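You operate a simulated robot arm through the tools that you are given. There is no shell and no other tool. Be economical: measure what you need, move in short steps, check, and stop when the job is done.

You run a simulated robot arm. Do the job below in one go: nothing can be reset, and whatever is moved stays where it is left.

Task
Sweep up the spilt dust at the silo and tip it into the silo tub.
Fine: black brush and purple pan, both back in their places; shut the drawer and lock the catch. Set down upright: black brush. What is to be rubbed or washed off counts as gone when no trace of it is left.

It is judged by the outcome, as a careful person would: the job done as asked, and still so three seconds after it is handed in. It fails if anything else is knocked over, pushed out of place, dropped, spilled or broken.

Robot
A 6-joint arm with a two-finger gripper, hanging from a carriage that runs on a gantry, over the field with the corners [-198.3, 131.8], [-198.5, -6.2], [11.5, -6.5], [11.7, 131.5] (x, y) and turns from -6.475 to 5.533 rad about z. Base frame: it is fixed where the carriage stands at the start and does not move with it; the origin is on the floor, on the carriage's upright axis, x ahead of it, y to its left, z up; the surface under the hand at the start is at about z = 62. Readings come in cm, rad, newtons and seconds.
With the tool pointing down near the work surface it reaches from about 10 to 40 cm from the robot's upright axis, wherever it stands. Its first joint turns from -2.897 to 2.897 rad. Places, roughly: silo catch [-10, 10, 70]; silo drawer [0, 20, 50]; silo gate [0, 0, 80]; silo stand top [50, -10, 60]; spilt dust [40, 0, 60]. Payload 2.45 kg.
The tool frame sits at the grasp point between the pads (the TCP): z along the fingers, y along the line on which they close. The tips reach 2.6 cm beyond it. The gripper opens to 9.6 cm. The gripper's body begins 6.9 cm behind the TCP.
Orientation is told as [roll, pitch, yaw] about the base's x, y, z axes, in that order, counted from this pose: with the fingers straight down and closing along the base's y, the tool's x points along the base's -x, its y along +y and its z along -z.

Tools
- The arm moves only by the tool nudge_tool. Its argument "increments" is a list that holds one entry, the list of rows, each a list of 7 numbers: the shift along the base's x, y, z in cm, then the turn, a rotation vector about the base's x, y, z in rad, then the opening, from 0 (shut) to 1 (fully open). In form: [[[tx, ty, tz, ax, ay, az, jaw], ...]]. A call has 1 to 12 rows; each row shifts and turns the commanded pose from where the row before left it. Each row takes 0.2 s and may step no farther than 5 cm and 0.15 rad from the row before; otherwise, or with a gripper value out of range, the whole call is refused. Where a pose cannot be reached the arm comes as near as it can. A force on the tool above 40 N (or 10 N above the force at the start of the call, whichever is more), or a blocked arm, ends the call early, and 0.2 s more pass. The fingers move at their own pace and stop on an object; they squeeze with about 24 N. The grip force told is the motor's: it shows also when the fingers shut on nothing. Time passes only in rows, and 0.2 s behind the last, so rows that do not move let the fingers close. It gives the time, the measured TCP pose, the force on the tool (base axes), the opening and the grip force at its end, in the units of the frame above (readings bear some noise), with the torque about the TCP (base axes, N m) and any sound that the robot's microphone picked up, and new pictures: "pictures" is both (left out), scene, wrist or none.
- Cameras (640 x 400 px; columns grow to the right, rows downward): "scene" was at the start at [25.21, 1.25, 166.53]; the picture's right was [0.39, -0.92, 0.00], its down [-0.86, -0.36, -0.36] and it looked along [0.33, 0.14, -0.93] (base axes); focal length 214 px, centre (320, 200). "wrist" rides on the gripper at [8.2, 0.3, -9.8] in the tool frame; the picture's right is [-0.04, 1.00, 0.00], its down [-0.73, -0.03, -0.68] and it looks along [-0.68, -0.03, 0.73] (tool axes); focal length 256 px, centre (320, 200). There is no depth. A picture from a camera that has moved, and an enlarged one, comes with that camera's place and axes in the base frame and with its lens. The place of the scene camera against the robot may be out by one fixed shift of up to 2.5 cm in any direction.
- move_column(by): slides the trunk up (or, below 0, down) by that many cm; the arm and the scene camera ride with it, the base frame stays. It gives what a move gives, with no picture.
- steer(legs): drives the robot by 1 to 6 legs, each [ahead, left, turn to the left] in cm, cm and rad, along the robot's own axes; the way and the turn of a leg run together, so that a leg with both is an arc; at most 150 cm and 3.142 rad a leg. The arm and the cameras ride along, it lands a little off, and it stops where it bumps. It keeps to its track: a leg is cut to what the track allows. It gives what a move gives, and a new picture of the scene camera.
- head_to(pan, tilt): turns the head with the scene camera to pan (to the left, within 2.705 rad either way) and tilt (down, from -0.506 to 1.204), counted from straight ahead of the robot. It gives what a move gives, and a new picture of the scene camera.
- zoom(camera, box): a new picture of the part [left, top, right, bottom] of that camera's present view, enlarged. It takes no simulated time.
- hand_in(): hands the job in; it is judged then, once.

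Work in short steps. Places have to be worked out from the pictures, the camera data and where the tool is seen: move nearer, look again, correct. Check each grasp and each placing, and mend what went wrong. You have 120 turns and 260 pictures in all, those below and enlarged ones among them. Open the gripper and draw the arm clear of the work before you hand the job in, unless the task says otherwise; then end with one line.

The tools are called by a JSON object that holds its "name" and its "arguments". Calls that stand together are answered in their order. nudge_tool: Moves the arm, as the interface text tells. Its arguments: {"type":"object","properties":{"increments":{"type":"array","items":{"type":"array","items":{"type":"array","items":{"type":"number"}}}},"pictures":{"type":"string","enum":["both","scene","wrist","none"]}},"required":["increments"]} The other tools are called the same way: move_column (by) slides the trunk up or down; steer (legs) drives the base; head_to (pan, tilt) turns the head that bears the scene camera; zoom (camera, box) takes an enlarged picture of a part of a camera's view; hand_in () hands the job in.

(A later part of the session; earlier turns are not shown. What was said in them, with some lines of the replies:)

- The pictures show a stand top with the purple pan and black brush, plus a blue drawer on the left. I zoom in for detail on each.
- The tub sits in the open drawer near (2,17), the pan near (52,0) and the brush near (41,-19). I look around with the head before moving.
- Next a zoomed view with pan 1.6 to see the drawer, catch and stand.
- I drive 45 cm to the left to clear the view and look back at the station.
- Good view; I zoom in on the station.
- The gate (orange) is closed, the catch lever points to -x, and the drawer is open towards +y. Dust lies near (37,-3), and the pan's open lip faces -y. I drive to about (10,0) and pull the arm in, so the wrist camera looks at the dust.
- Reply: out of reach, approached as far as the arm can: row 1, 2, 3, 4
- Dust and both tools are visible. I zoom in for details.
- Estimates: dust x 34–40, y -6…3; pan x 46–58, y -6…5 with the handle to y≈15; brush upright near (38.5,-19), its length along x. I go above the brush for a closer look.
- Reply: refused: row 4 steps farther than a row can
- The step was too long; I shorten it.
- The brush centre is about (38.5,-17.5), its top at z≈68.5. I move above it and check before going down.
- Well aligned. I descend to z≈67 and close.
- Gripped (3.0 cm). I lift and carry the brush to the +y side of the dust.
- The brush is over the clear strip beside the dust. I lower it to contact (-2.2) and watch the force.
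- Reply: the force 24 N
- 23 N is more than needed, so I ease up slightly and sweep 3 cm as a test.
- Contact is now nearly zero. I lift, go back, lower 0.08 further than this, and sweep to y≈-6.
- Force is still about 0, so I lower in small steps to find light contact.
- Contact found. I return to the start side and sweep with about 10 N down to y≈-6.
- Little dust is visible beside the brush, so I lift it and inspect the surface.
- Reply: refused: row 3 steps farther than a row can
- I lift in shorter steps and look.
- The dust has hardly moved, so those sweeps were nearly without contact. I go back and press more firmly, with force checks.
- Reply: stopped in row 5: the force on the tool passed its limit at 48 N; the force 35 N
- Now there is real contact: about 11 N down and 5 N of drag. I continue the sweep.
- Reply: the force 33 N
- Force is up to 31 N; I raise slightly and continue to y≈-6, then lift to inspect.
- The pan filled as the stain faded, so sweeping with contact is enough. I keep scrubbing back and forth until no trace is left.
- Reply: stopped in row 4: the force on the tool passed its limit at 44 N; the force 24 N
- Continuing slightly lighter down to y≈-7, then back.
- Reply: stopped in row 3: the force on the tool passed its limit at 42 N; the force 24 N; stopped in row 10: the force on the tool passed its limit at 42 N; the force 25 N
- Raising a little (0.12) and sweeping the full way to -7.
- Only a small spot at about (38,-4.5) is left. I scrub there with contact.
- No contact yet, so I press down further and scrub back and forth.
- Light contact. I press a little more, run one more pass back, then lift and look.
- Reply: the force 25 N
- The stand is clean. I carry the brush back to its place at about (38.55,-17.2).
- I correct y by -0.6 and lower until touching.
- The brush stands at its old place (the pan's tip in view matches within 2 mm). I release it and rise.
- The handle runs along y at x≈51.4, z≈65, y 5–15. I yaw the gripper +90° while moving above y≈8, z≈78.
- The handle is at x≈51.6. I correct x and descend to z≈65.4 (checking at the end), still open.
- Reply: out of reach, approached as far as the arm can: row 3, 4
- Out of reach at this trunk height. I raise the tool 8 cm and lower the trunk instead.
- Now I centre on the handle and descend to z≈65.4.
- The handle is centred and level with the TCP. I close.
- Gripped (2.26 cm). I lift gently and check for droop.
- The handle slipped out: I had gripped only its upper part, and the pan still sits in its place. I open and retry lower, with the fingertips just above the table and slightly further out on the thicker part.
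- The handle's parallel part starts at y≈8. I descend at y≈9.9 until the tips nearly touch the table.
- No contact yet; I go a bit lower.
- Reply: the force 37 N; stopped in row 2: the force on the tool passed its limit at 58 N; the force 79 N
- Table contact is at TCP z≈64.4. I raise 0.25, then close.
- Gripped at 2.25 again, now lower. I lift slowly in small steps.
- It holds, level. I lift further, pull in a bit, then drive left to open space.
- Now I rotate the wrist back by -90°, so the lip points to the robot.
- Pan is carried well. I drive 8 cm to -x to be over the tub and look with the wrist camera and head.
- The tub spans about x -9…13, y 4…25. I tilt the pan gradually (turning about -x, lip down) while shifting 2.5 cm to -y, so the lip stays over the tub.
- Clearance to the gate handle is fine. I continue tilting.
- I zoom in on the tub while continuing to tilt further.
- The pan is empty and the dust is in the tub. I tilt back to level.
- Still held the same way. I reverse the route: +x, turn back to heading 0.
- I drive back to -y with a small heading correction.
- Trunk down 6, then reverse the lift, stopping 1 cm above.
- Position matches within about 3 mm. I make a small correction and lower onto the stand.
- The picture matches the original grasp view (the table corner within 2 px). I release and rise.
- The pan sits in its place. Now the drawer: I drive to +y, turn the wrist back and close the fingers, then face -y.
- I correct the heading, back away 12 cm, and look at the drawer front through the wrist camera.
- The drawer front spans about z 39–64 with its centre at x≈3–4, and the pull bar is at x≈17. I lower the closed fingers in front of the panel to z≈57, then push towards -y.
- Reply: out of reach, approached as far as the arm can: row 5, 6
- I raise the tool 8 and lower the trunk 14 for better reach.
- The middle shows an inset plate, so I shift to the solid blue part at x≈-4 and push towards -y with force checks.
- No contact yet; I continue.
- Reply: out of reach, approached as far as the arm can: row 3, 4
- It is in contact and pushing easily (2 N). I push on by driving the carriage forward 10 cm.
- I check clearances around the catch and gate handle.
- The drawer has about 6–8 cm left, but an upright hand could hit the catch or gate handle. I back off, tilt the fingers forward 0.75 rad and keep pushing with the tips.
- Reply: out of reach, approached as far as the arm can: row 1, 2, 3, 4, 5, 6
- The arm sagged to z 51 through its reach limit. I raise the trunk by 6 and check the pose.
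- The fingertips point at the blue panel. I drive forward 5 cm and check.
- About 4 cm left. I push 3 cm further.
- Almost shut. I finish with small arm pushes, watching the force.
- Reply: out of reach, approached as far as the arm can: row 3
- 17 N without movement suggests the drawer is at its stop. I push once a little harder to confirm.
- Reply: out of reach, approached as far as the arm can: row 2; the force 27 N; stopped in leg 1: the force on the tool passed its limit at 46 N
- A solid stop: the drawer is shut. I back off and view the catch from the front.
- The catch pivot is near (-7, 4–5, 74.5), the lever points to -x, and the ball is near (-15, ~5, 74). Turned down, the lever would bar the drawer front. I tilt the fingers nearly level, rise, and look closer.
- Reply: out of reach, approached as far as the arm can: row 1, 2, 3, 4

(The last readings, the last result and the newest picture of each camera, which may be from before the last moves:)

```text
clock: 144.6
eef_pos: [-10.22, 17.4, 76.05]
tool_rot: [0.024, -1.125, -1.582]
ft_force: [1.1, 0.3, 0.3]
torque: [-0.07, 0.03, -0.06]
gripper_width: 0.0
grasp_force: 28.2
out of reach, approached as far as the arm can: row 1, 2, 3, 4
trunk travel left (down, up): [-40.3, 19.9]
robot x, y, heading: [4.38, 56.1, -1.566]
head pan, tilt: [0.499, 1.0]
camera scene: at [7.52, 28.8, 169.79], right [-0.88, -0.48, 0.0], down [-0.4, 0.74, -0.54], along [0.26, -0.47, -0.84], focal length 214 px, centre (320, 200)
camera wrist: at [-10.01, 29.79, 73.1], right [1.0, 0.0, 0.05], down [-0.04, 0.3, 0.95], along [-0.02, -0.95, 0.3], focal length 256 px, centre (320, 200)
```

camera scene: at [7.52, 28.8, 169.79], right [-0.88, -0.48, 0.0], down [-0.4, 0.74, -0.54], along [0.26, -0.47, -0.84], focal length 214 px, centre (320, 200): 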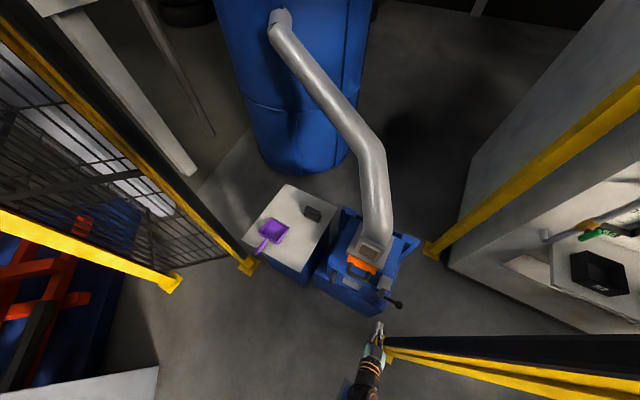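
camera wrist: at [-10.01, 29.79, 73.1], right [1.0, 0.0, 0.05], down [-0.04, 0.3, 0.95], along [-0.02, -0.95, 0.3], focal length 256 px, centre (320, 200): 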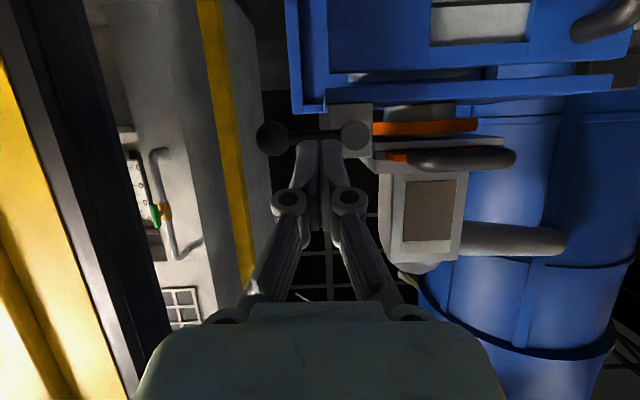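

Ball at about (-14.4, 6.7, 74.3), pivot near (-6.8, 5, 74.7). I rise 4 and drive 7.5 forward to bring the level fingers over the lever rod.

{"name": "move_column", "arguments": {"by": 4}}

{"name": "steer", "arguments": {"legs": [[7.5, 0, 0]]}}

{"name": "nudge_tool", "arguments": {"increments": [[[-0.5, 0, 0, 0, 0, 0, 0]]], "pictures": "wrist"}}

{"name": "zoom", "arguments": {"camera": "scene", "box": [320, 220, 440, 350]}}

```text
clock: 145.4
eef_pos: [-10.15, 17.41, 80.11]
tool_rot: [0.024, -1.127, -1.577]
ft_force: [-0.7, 0.2, 0.0]
torque: [-0.01, 0.04, 0.01]
gripper_width: 0.0
grasp_force: 28.5
trunk travel left (down, up): [-44.3, 15.9]
robot x, y, heading: [4.21, 55.85, -1.569]
head pan, tilt: [0.499, 1.0]
```

```text
clock: 146.5
eef_pos: [-10.19, 9.85, 80.21]
tool_rot: [0.023, -1.129, -1.578]
ft_force: [-0.4, 0.2, 0.1]
torque: [0.0, 0.06, 0.02]
gripper_width: 0.0
grasp_force: 28.2
trunk travel left (down, up): [-44.3, 15.9]
robot x, y, heading: [3.92, 48.13, -1.567]
head pan, tilt: [0.499, 1.0]
camera scene: at [7.52, 21.39, 173.78], right [-0.88, -0.48, 0.0], down [-0.4, 0.74, -0.54], along [0.26, -0.47, -0.84], focal length 214 px, centre (320, 200)
```

scene: 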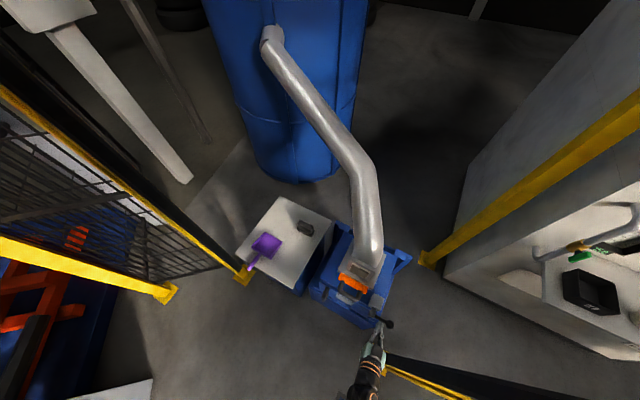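

```text
clock: 146.9
eef_pos: [-10.63, 9.86, 80.2]
tool_rot: [0.024, -1.127, -1.577]
ft_force: [0.8, 0.7, -0.9]
torque: [0.02, -0.02, -0.02]
gripper_width: 0.0
grasp_force: 28.3
trunk travel left (down, up): [-44.3, 15.9]
robot x, y, heading: [4.47, 48.44, -1.572]
head pan, tilt: [0.499, 1.0]
camera wrist: at [-10.54, 22.25, 77.06], right [1.0, 0.0, 0.05], down [-0.04, 0.3, 0.95], along [-0.02, -0.95, 0.3], focal length 256 px, centre (320, 200)
```

wrist: 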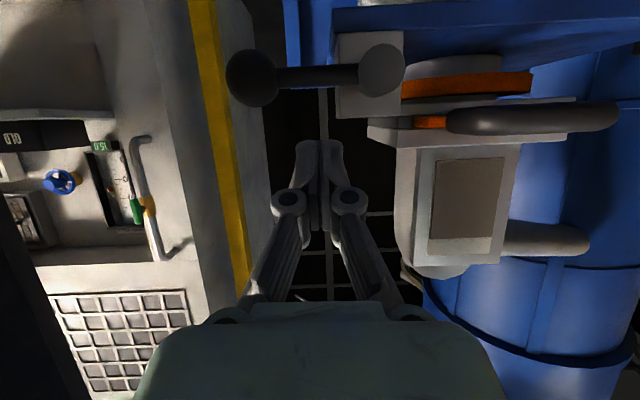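

```text
3.08 times, centred on (380, 285) of scene
camera zoom: at [7.52, 21.39, 173.78], right [-0.88, -0.48, 0.0], down [-0.4, 0.74, -0.54], along [0.26, -0.47, -0.84], focal length 660 px, centre (135, -62)
```

zoom: 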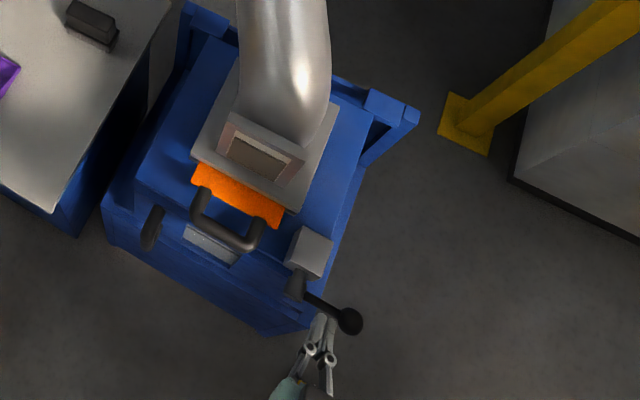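

Lever geometry: pivot (-7, 74.5), ball (-14.3, 74.6), at y≈6.7. I place the fingers over the rod at x≈-11.4, y≈7.4, and lower to just above it.

{"name": "nudge_tool", "arguments": {"increments": [[[-0.8, -0.8, 0, 0, 0, 0, 0], [0, -0.9, 0, 0, 0, 0, 0], [0, -0.8, 0, 0, 0, 0, 0], [0, 0, -1.5, 0, 0, 0, 0], [0, 0, -1.5, 0, 0, 0, 0]]], "pictures": "wrist"}}

```text
clock: 148.1
eef_pos: [-11.61, 7.52, 78.79]
tool_rot: [0.019, -1.129, -1.576]
ft_force: [-0.5, -0.2, 1.2]
torque: [0.0, -0.02, 0.03]
gripper_width: 0.0
grasp_force: 28.5
out of reach, approached as far as the arm can: row 5
trunk travel left (down, up): [-44.3, 15.9]
robot x, y, heading: [4.27, 48.63, -1.569]
head pan, tilt: [0.499, 1.0]
camera wrist: at [-11.37, 19.89, 75.52], right [1.0, 0.0, 0.04], down [-0.04, 0.3, 0.95], along [-0.02, -0.95, 0.3], focal length 256 px, centre (320, 200)
```

wrist: 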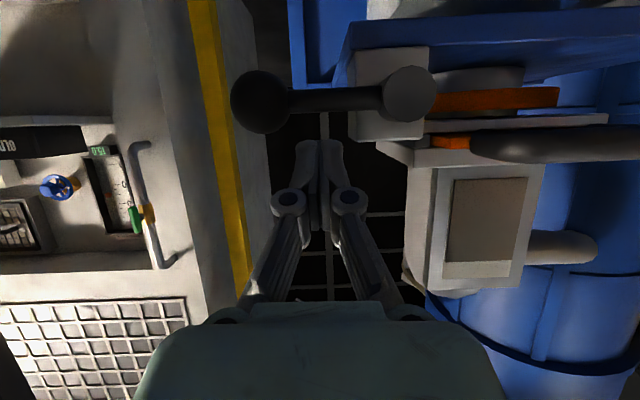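

The arm is at its lower limit in this tilt. I raise the tool 9 and lower the trunk 9 to gain downward range.

{"name": "nudge_tool", "arguments": {"increments": [[[0, 0, 3, 0, 0, 0, 0], [0, 0, 4, 0, 0, 0, 0], [0, 0, 3.5, 0, 0, 0, 0]]], "pictures": "none"}}

{"name": "move_column", "arguments": {"by": -9}}

```text
clock: 148.9
eef_pos: [-11.37, 7.4, 89.1]
tool_rot: [0.02, -1.128, -1.578]
ft_force: [0.1, 0.0, 0.8]
torque: [0.01, 0.01, 0.03]
gripper_width: 0.0
grasp_force: 28.8
trunk travel left (down, up): [-44.3, 15.9]
robot x, y, heading: [3.7, 48.6, -1.57]
head pan, tilt: [0.499, 1.0]
```

```text
clock: 150.1
eef_pos: [-11.6, 7.42, 79.95]
tool_rot: [0.021, -1.127, -1.576]
ft_force: [0.8, -0.2, 0.2]
torque: [0.01, 0.01, 0.02]
gripper_width: 0.01
grasp_force: 28.4
trunk travel left (down, up): [-35.3, 24.9]
robot x, y, heading: [4.2, 48.49, -1.564]
head pan, tilt: [0.499, 1.0]
```

Now I descend on the lever in small steps, watching force.

{"name": "nudge_tool", "arguments": {"increments": [[[0, 0, -1.5, 0, 0, 0, 0], [0, 0, -1, 0, 0, 0, 0], [0, 0, -0.7, 0, 0, 0, 0], [0, 0, -0.7, 0, 0, 0, 0]]], "pictures": "wrist"}}

```text
clock: 151.1
eef_pos: [-11.57, 7.57, 76.1]
tool_rot: [0.021, -1.128, -1.578]
ft_force: [0.5, 1.6, 0.6]
torque: [0.01, 0.01, 0.03]
gripper_width: 0.0
grasp_force: 28.2
trunk travel left (down, up): [-35.3, 24.9]
robot x, y, heading: [4.41, 48.5, -1.567]
head pan, tilt: [0.499, 1.0]
camera wrist: at [-11.28, 20.04, 73.03], right [1.0, 0.0, 0.05], down [-0.04, 0.3, 0.95], along [-0.02, -0.95, 0.3], focal length 256 px, centre (320, 200)
```

wrist: 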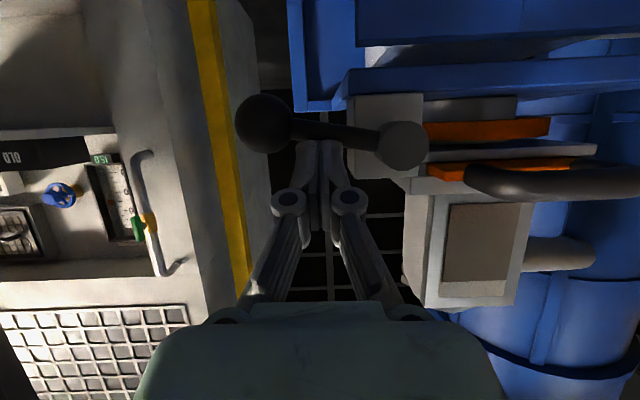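

The lever is turning down easily. I continue along the arc.

{"name": "nudge_tool", "arguments": {"increments": [[[0, 0, -0.8, 0, 0, 0, 0], [0, 0, -0.8, 0, 0, 0, 0], [0, 0, -0.8, 0, 0, 0, 0], [0, 0, -0.8, 0, 0, 0, 0]]], "pictures": "wrist"}}

```text
clock: 152.1
eef_pos: [-11.5, 7.62, 72.84]
tool_rot: [0.018, -1.127, -1.575]
ft_force: [-0.9, 1.4, 1.1]
torque: [0.04, 0.02, -0.01]
gripper_width: 0.0
grasp_force: 28.4
trunk travel left (down, up): [-35.3, 24.9]
robot x, y, heading: [4.22, 48.46, -1.571]
head pan, tilt: [0.499, 1.0]
camera wrist: at [-11.35, 20.03, 69.82], right [1.0, 0.0, 0.04], down [-0.04, 0.3, 0.95], along [-0.02, -0.95, 0.3], focal length 256 px, centre (320, 200)
```

wrist: 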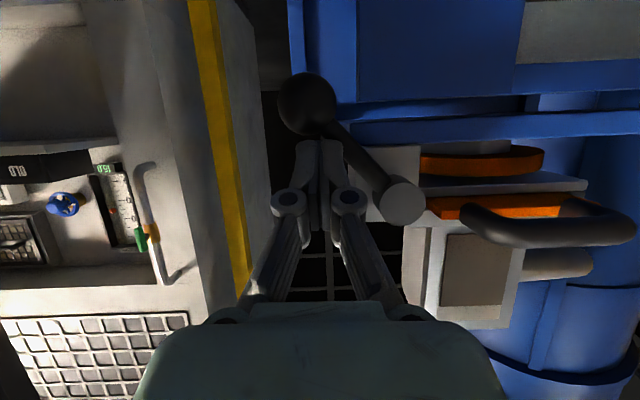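

The lever is at about 45°. I follow the curve to vertical.

{"name": "nudge_tool", "arguments": {"increments": [[[0.3, 0, -0.6, 0, 0, 0, 0], [0.4, 0, -0.6, 0, 0, 0, 0], [0.45, 0, -0.45, 0, 0, 0, 0], [0.45, 0, -0.45, 0, 0, 0, 0], [0.5, 0, -0.3, 0, 0, 0, 0], [0.5, 0, -0.3, 0, 0, 0, 0]]], "pictures": "wrist"}}

```text
clock: 153.5
eef_pos: [-8.99, 7.58, 70.07]
tool_rot: [0.021, -1.126, -1.578]
ft_force: [-0.4, 0.7, 1.2]
torque: [0.01, 0.01, -0.01]
gripper_width: 0.0
grasp_force: 28.2
trunk travel left (down, up): [-35.3, 24.9]
robot x, y, heading: [4.0, 48.02, -1.574]
head pan, tilt: [0.499, 1.0]
camera wrist: at [-8.84, 20.08, 67.03], right [1.0, 0.0, 0.04], down [-0.04, 0.3, 0.95], along [-0.02, -0.95, 0.3], focal length 256 px, centre (320, 200)
```

wrist: 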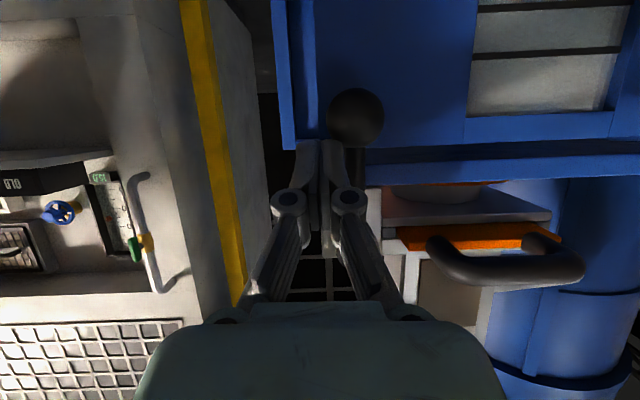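

Now almost vertical in front of the drawer. I push a bit further in +x to find the stop.

{"name": "nudge_tool", "arguments": {"increments": [[[0.4, 0, 0, 0, 0, 0, 0], [0.4, 0, 0, 0, 0, 0, 0], [0.3, 0, 0, 0, 0, 0, 0]]], "pictures": "wrist"}}

```text
clock: 154.3
eef_pos: [-8.66, 7.76, 70.19]
tool_rot: [0.011, -1.127, -1.571]
ft_force: [-26.6, 9.7, 11.0]
torque: [-0.1, -0.05, -0.5]
gripper_width: 0.01
grasp_force: 28.5
trunk travel left (down, up): [-35.3, 24.9]
robot x, y, heading: [4.35, 48.32, -1.572]
head pan, tilt: [0.499, 1.0]
camera wrist: at [-8.51, 20.05, 67.19], right [1.0, -0.01, 0.04], down [-0.04, 0.3, 0.95], along [-0.02, -0.95, 0.3], focal length 256 px, centre (320, 200)
```

wrist: 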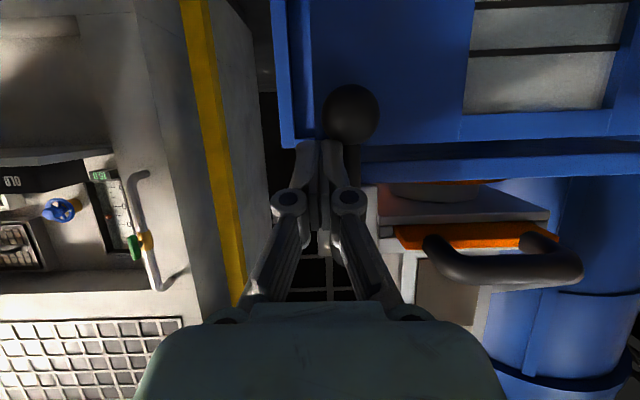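

It hit a firm stop (27 N) with the lever straight down, so it is locked. I ease off to -x, retreat to +y and check.

{"name": "nudge_tool", "arguments": {"increments": [[[-1.2, 0, 0, 0, 0, 0, 0], [-0.8, 2, 0, 0, 0, 0, 0], [0, 3, 1, 0, 0, 0, 0], [0, 3, 2, 0, 0, 0, 0]]], "pictures": "none"}}

{"name": "steer", "arguments": {"legs": [[-14, 0, 0]]}}

{"name": "zoom", "arguments": {"camera": "scene", "box": [230, 160, 430, 320]}}

{"name": "zoom", "arguments": {"camera": "wrist", "box": [0, 0, 640, 400]}}

```text
clock: 155.3
eef_pos: [-9.9, 15.4, 73.0]
tool_rot: [0.02, -1.128, -1.575]
ft_force: [-0.1, 1.0, 0.0]
torque: [-0.01, -0.01, 0.03]
gripper_width: 0.01
grasp_force: 28.5
trunk travel left (down, up): [-35.3, 24.9]
robot x, y, heading: [4.14, 48.26, -1.566]
head pan, tilt: [0.499, 1.0]
```

```text
clock: 156.6
eef_pos: [-9.84, 29.34, 73.06]
tool_rot: [0.023, -1.127, -1.577]
ft_force: [-0.6, -0.7, -0.4]
torque: [0.0, -0.02, 0.01]
gripper_width: 0.01
grasp_force: 28.3
trunk travel left (down, up): [-35.3, 24.9]
robot x, y, heading: [3.97, 62.49, -1.57]
head pan, tilt: [0.499, 1.0]
camera scene: at [7.54, 35.4, 164.78], right [-0.88, -0.48, 0.0], down [-0.4, 0.74, -0.54], along [0.26, -0.47, -0.84], focal length 214 px, centre (320, 200)
```

scene: 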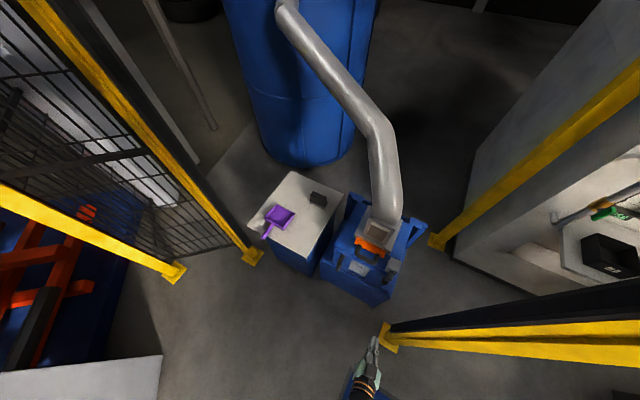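

```text
2.50 times, centred on (330, 240) of scene
camera zoom: at [7.54, 35.4, 164.78], right [-0.88, -0.48, 0.0], down [-0.4, 0.74, -0.54], along [0.26, -0.47, -0.84], focal length 536 px, centre (295, 100)
```

zoom: 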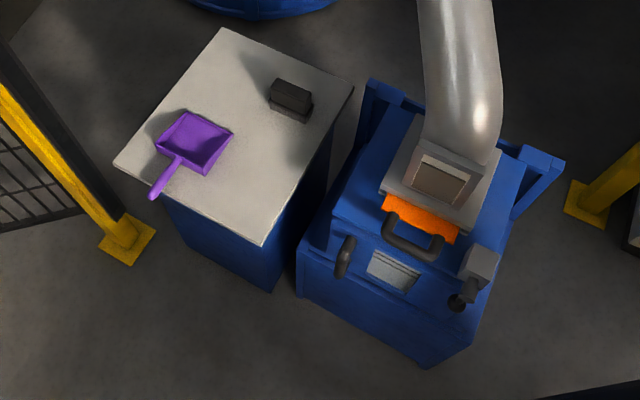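

```text
1.00 times, centred on (320, 200) of wrist (not enlarged: the box is as wide or as high as the picture)
camera zoom: at [-9.7, 41.72, 69.95], right [1.0, 0.0, 0.05], down [-0.04, 0.3, 0.95], along [-0.02, -0.95, 0.3], focal length 256 px, centre (320, 200)
```

zoom: 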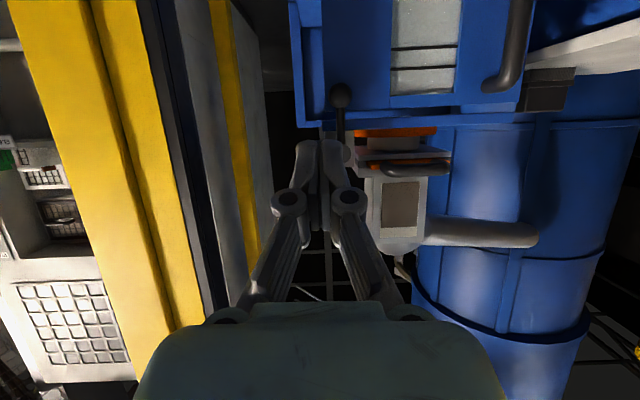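

The drawer is shut and the lever is down. I open the gripper, draw the arm further clear, and take a last close look at the stand.

{"name": "nudge_tool", "arguments": {"increments": [[[1, 0, 3, 0.14, 0, 0, 1], [1, 0, 3, 0.14, 0, 0, 1], [1, 0, 3, 0.14, 0, 0, 1], [0, 0, 0, 0.14, 0, 0, 1], [0, 0, 0, 0.14, 0, 0, 1]]], "pictures": "none"}}

{"name": "zoom", "arguments": {"camera": "scene", "box": [240, 160, 350, 270]}}

{"name": "zoom", "arguments": {"camera": "scene", "box": [340, 210, 440, 310]}}

```text
clock: 157.8
eef_pos: [-6.77, 29.13, 82.14]
tool_rot: [0.02, -0.427, -1.574]
ft_force: [0.1, -0.3, 0.4]
torque: [-0.04, 0.04, -0.02]
gripper_width: 9.59
grasp_force: 0.0
trunk travel left (down, up): [-35.3, 24.9]
robot x, y, heading: [4.07, 62.34, -1.568]
head pan, tilt: [0.499, 1.0]
```

```text
3.64 times, centred on (295, 215) of scene
camera zoom: at [7.54, 35.39, 164.79], right [-0.88, -0.48, 0.0], down [-0.4, 0.74, -0.54], along [0.26, -0.47, -0.84], focal length 780 px, centre (411, 146)
```

zoom: 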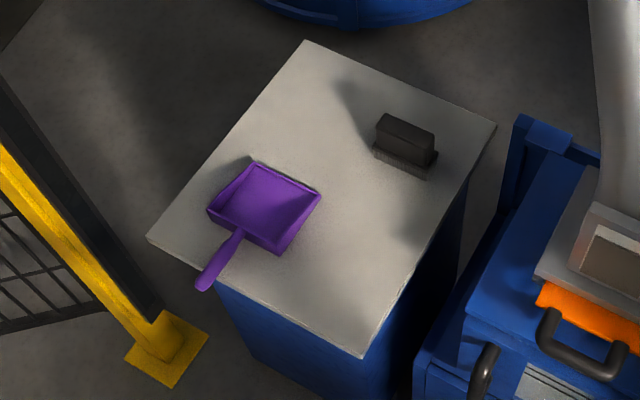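

```text
4.00 times, centred on (390, 260) of scene
camera zoom: at [7.54, 35.39, 164.79], right [-0.88, -0.48, 0.0], down [-0.4, 0.74, -0.54], along [0.26, -0.47, -0.84], focal length 858 px, centre (40, -40)
```

zoom: 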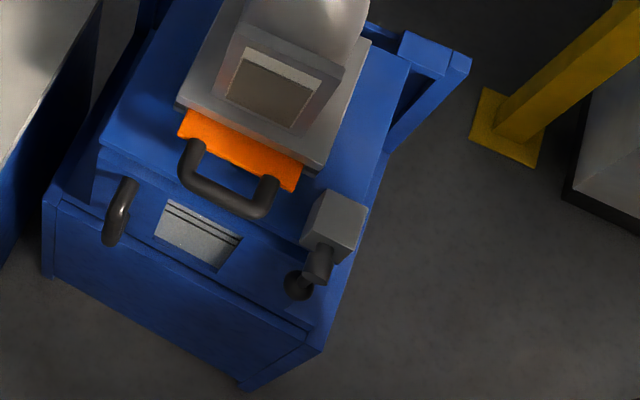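

The stand is clean, both tools are in place with the brush upright, the drawer is shut, the catch lever is down, and the arm is clear with the gripper open. I hand in.

{"name": "hand_in", "arguments": {}}

```text
The job is handed in.
```

The spilt dust is swept up and tipped into the silo tub, the black brush (upright) and purple pan are back in their places, the drawer is pushed shut to its stop, and the catch lever is turned down to its stop, which I took as locked.
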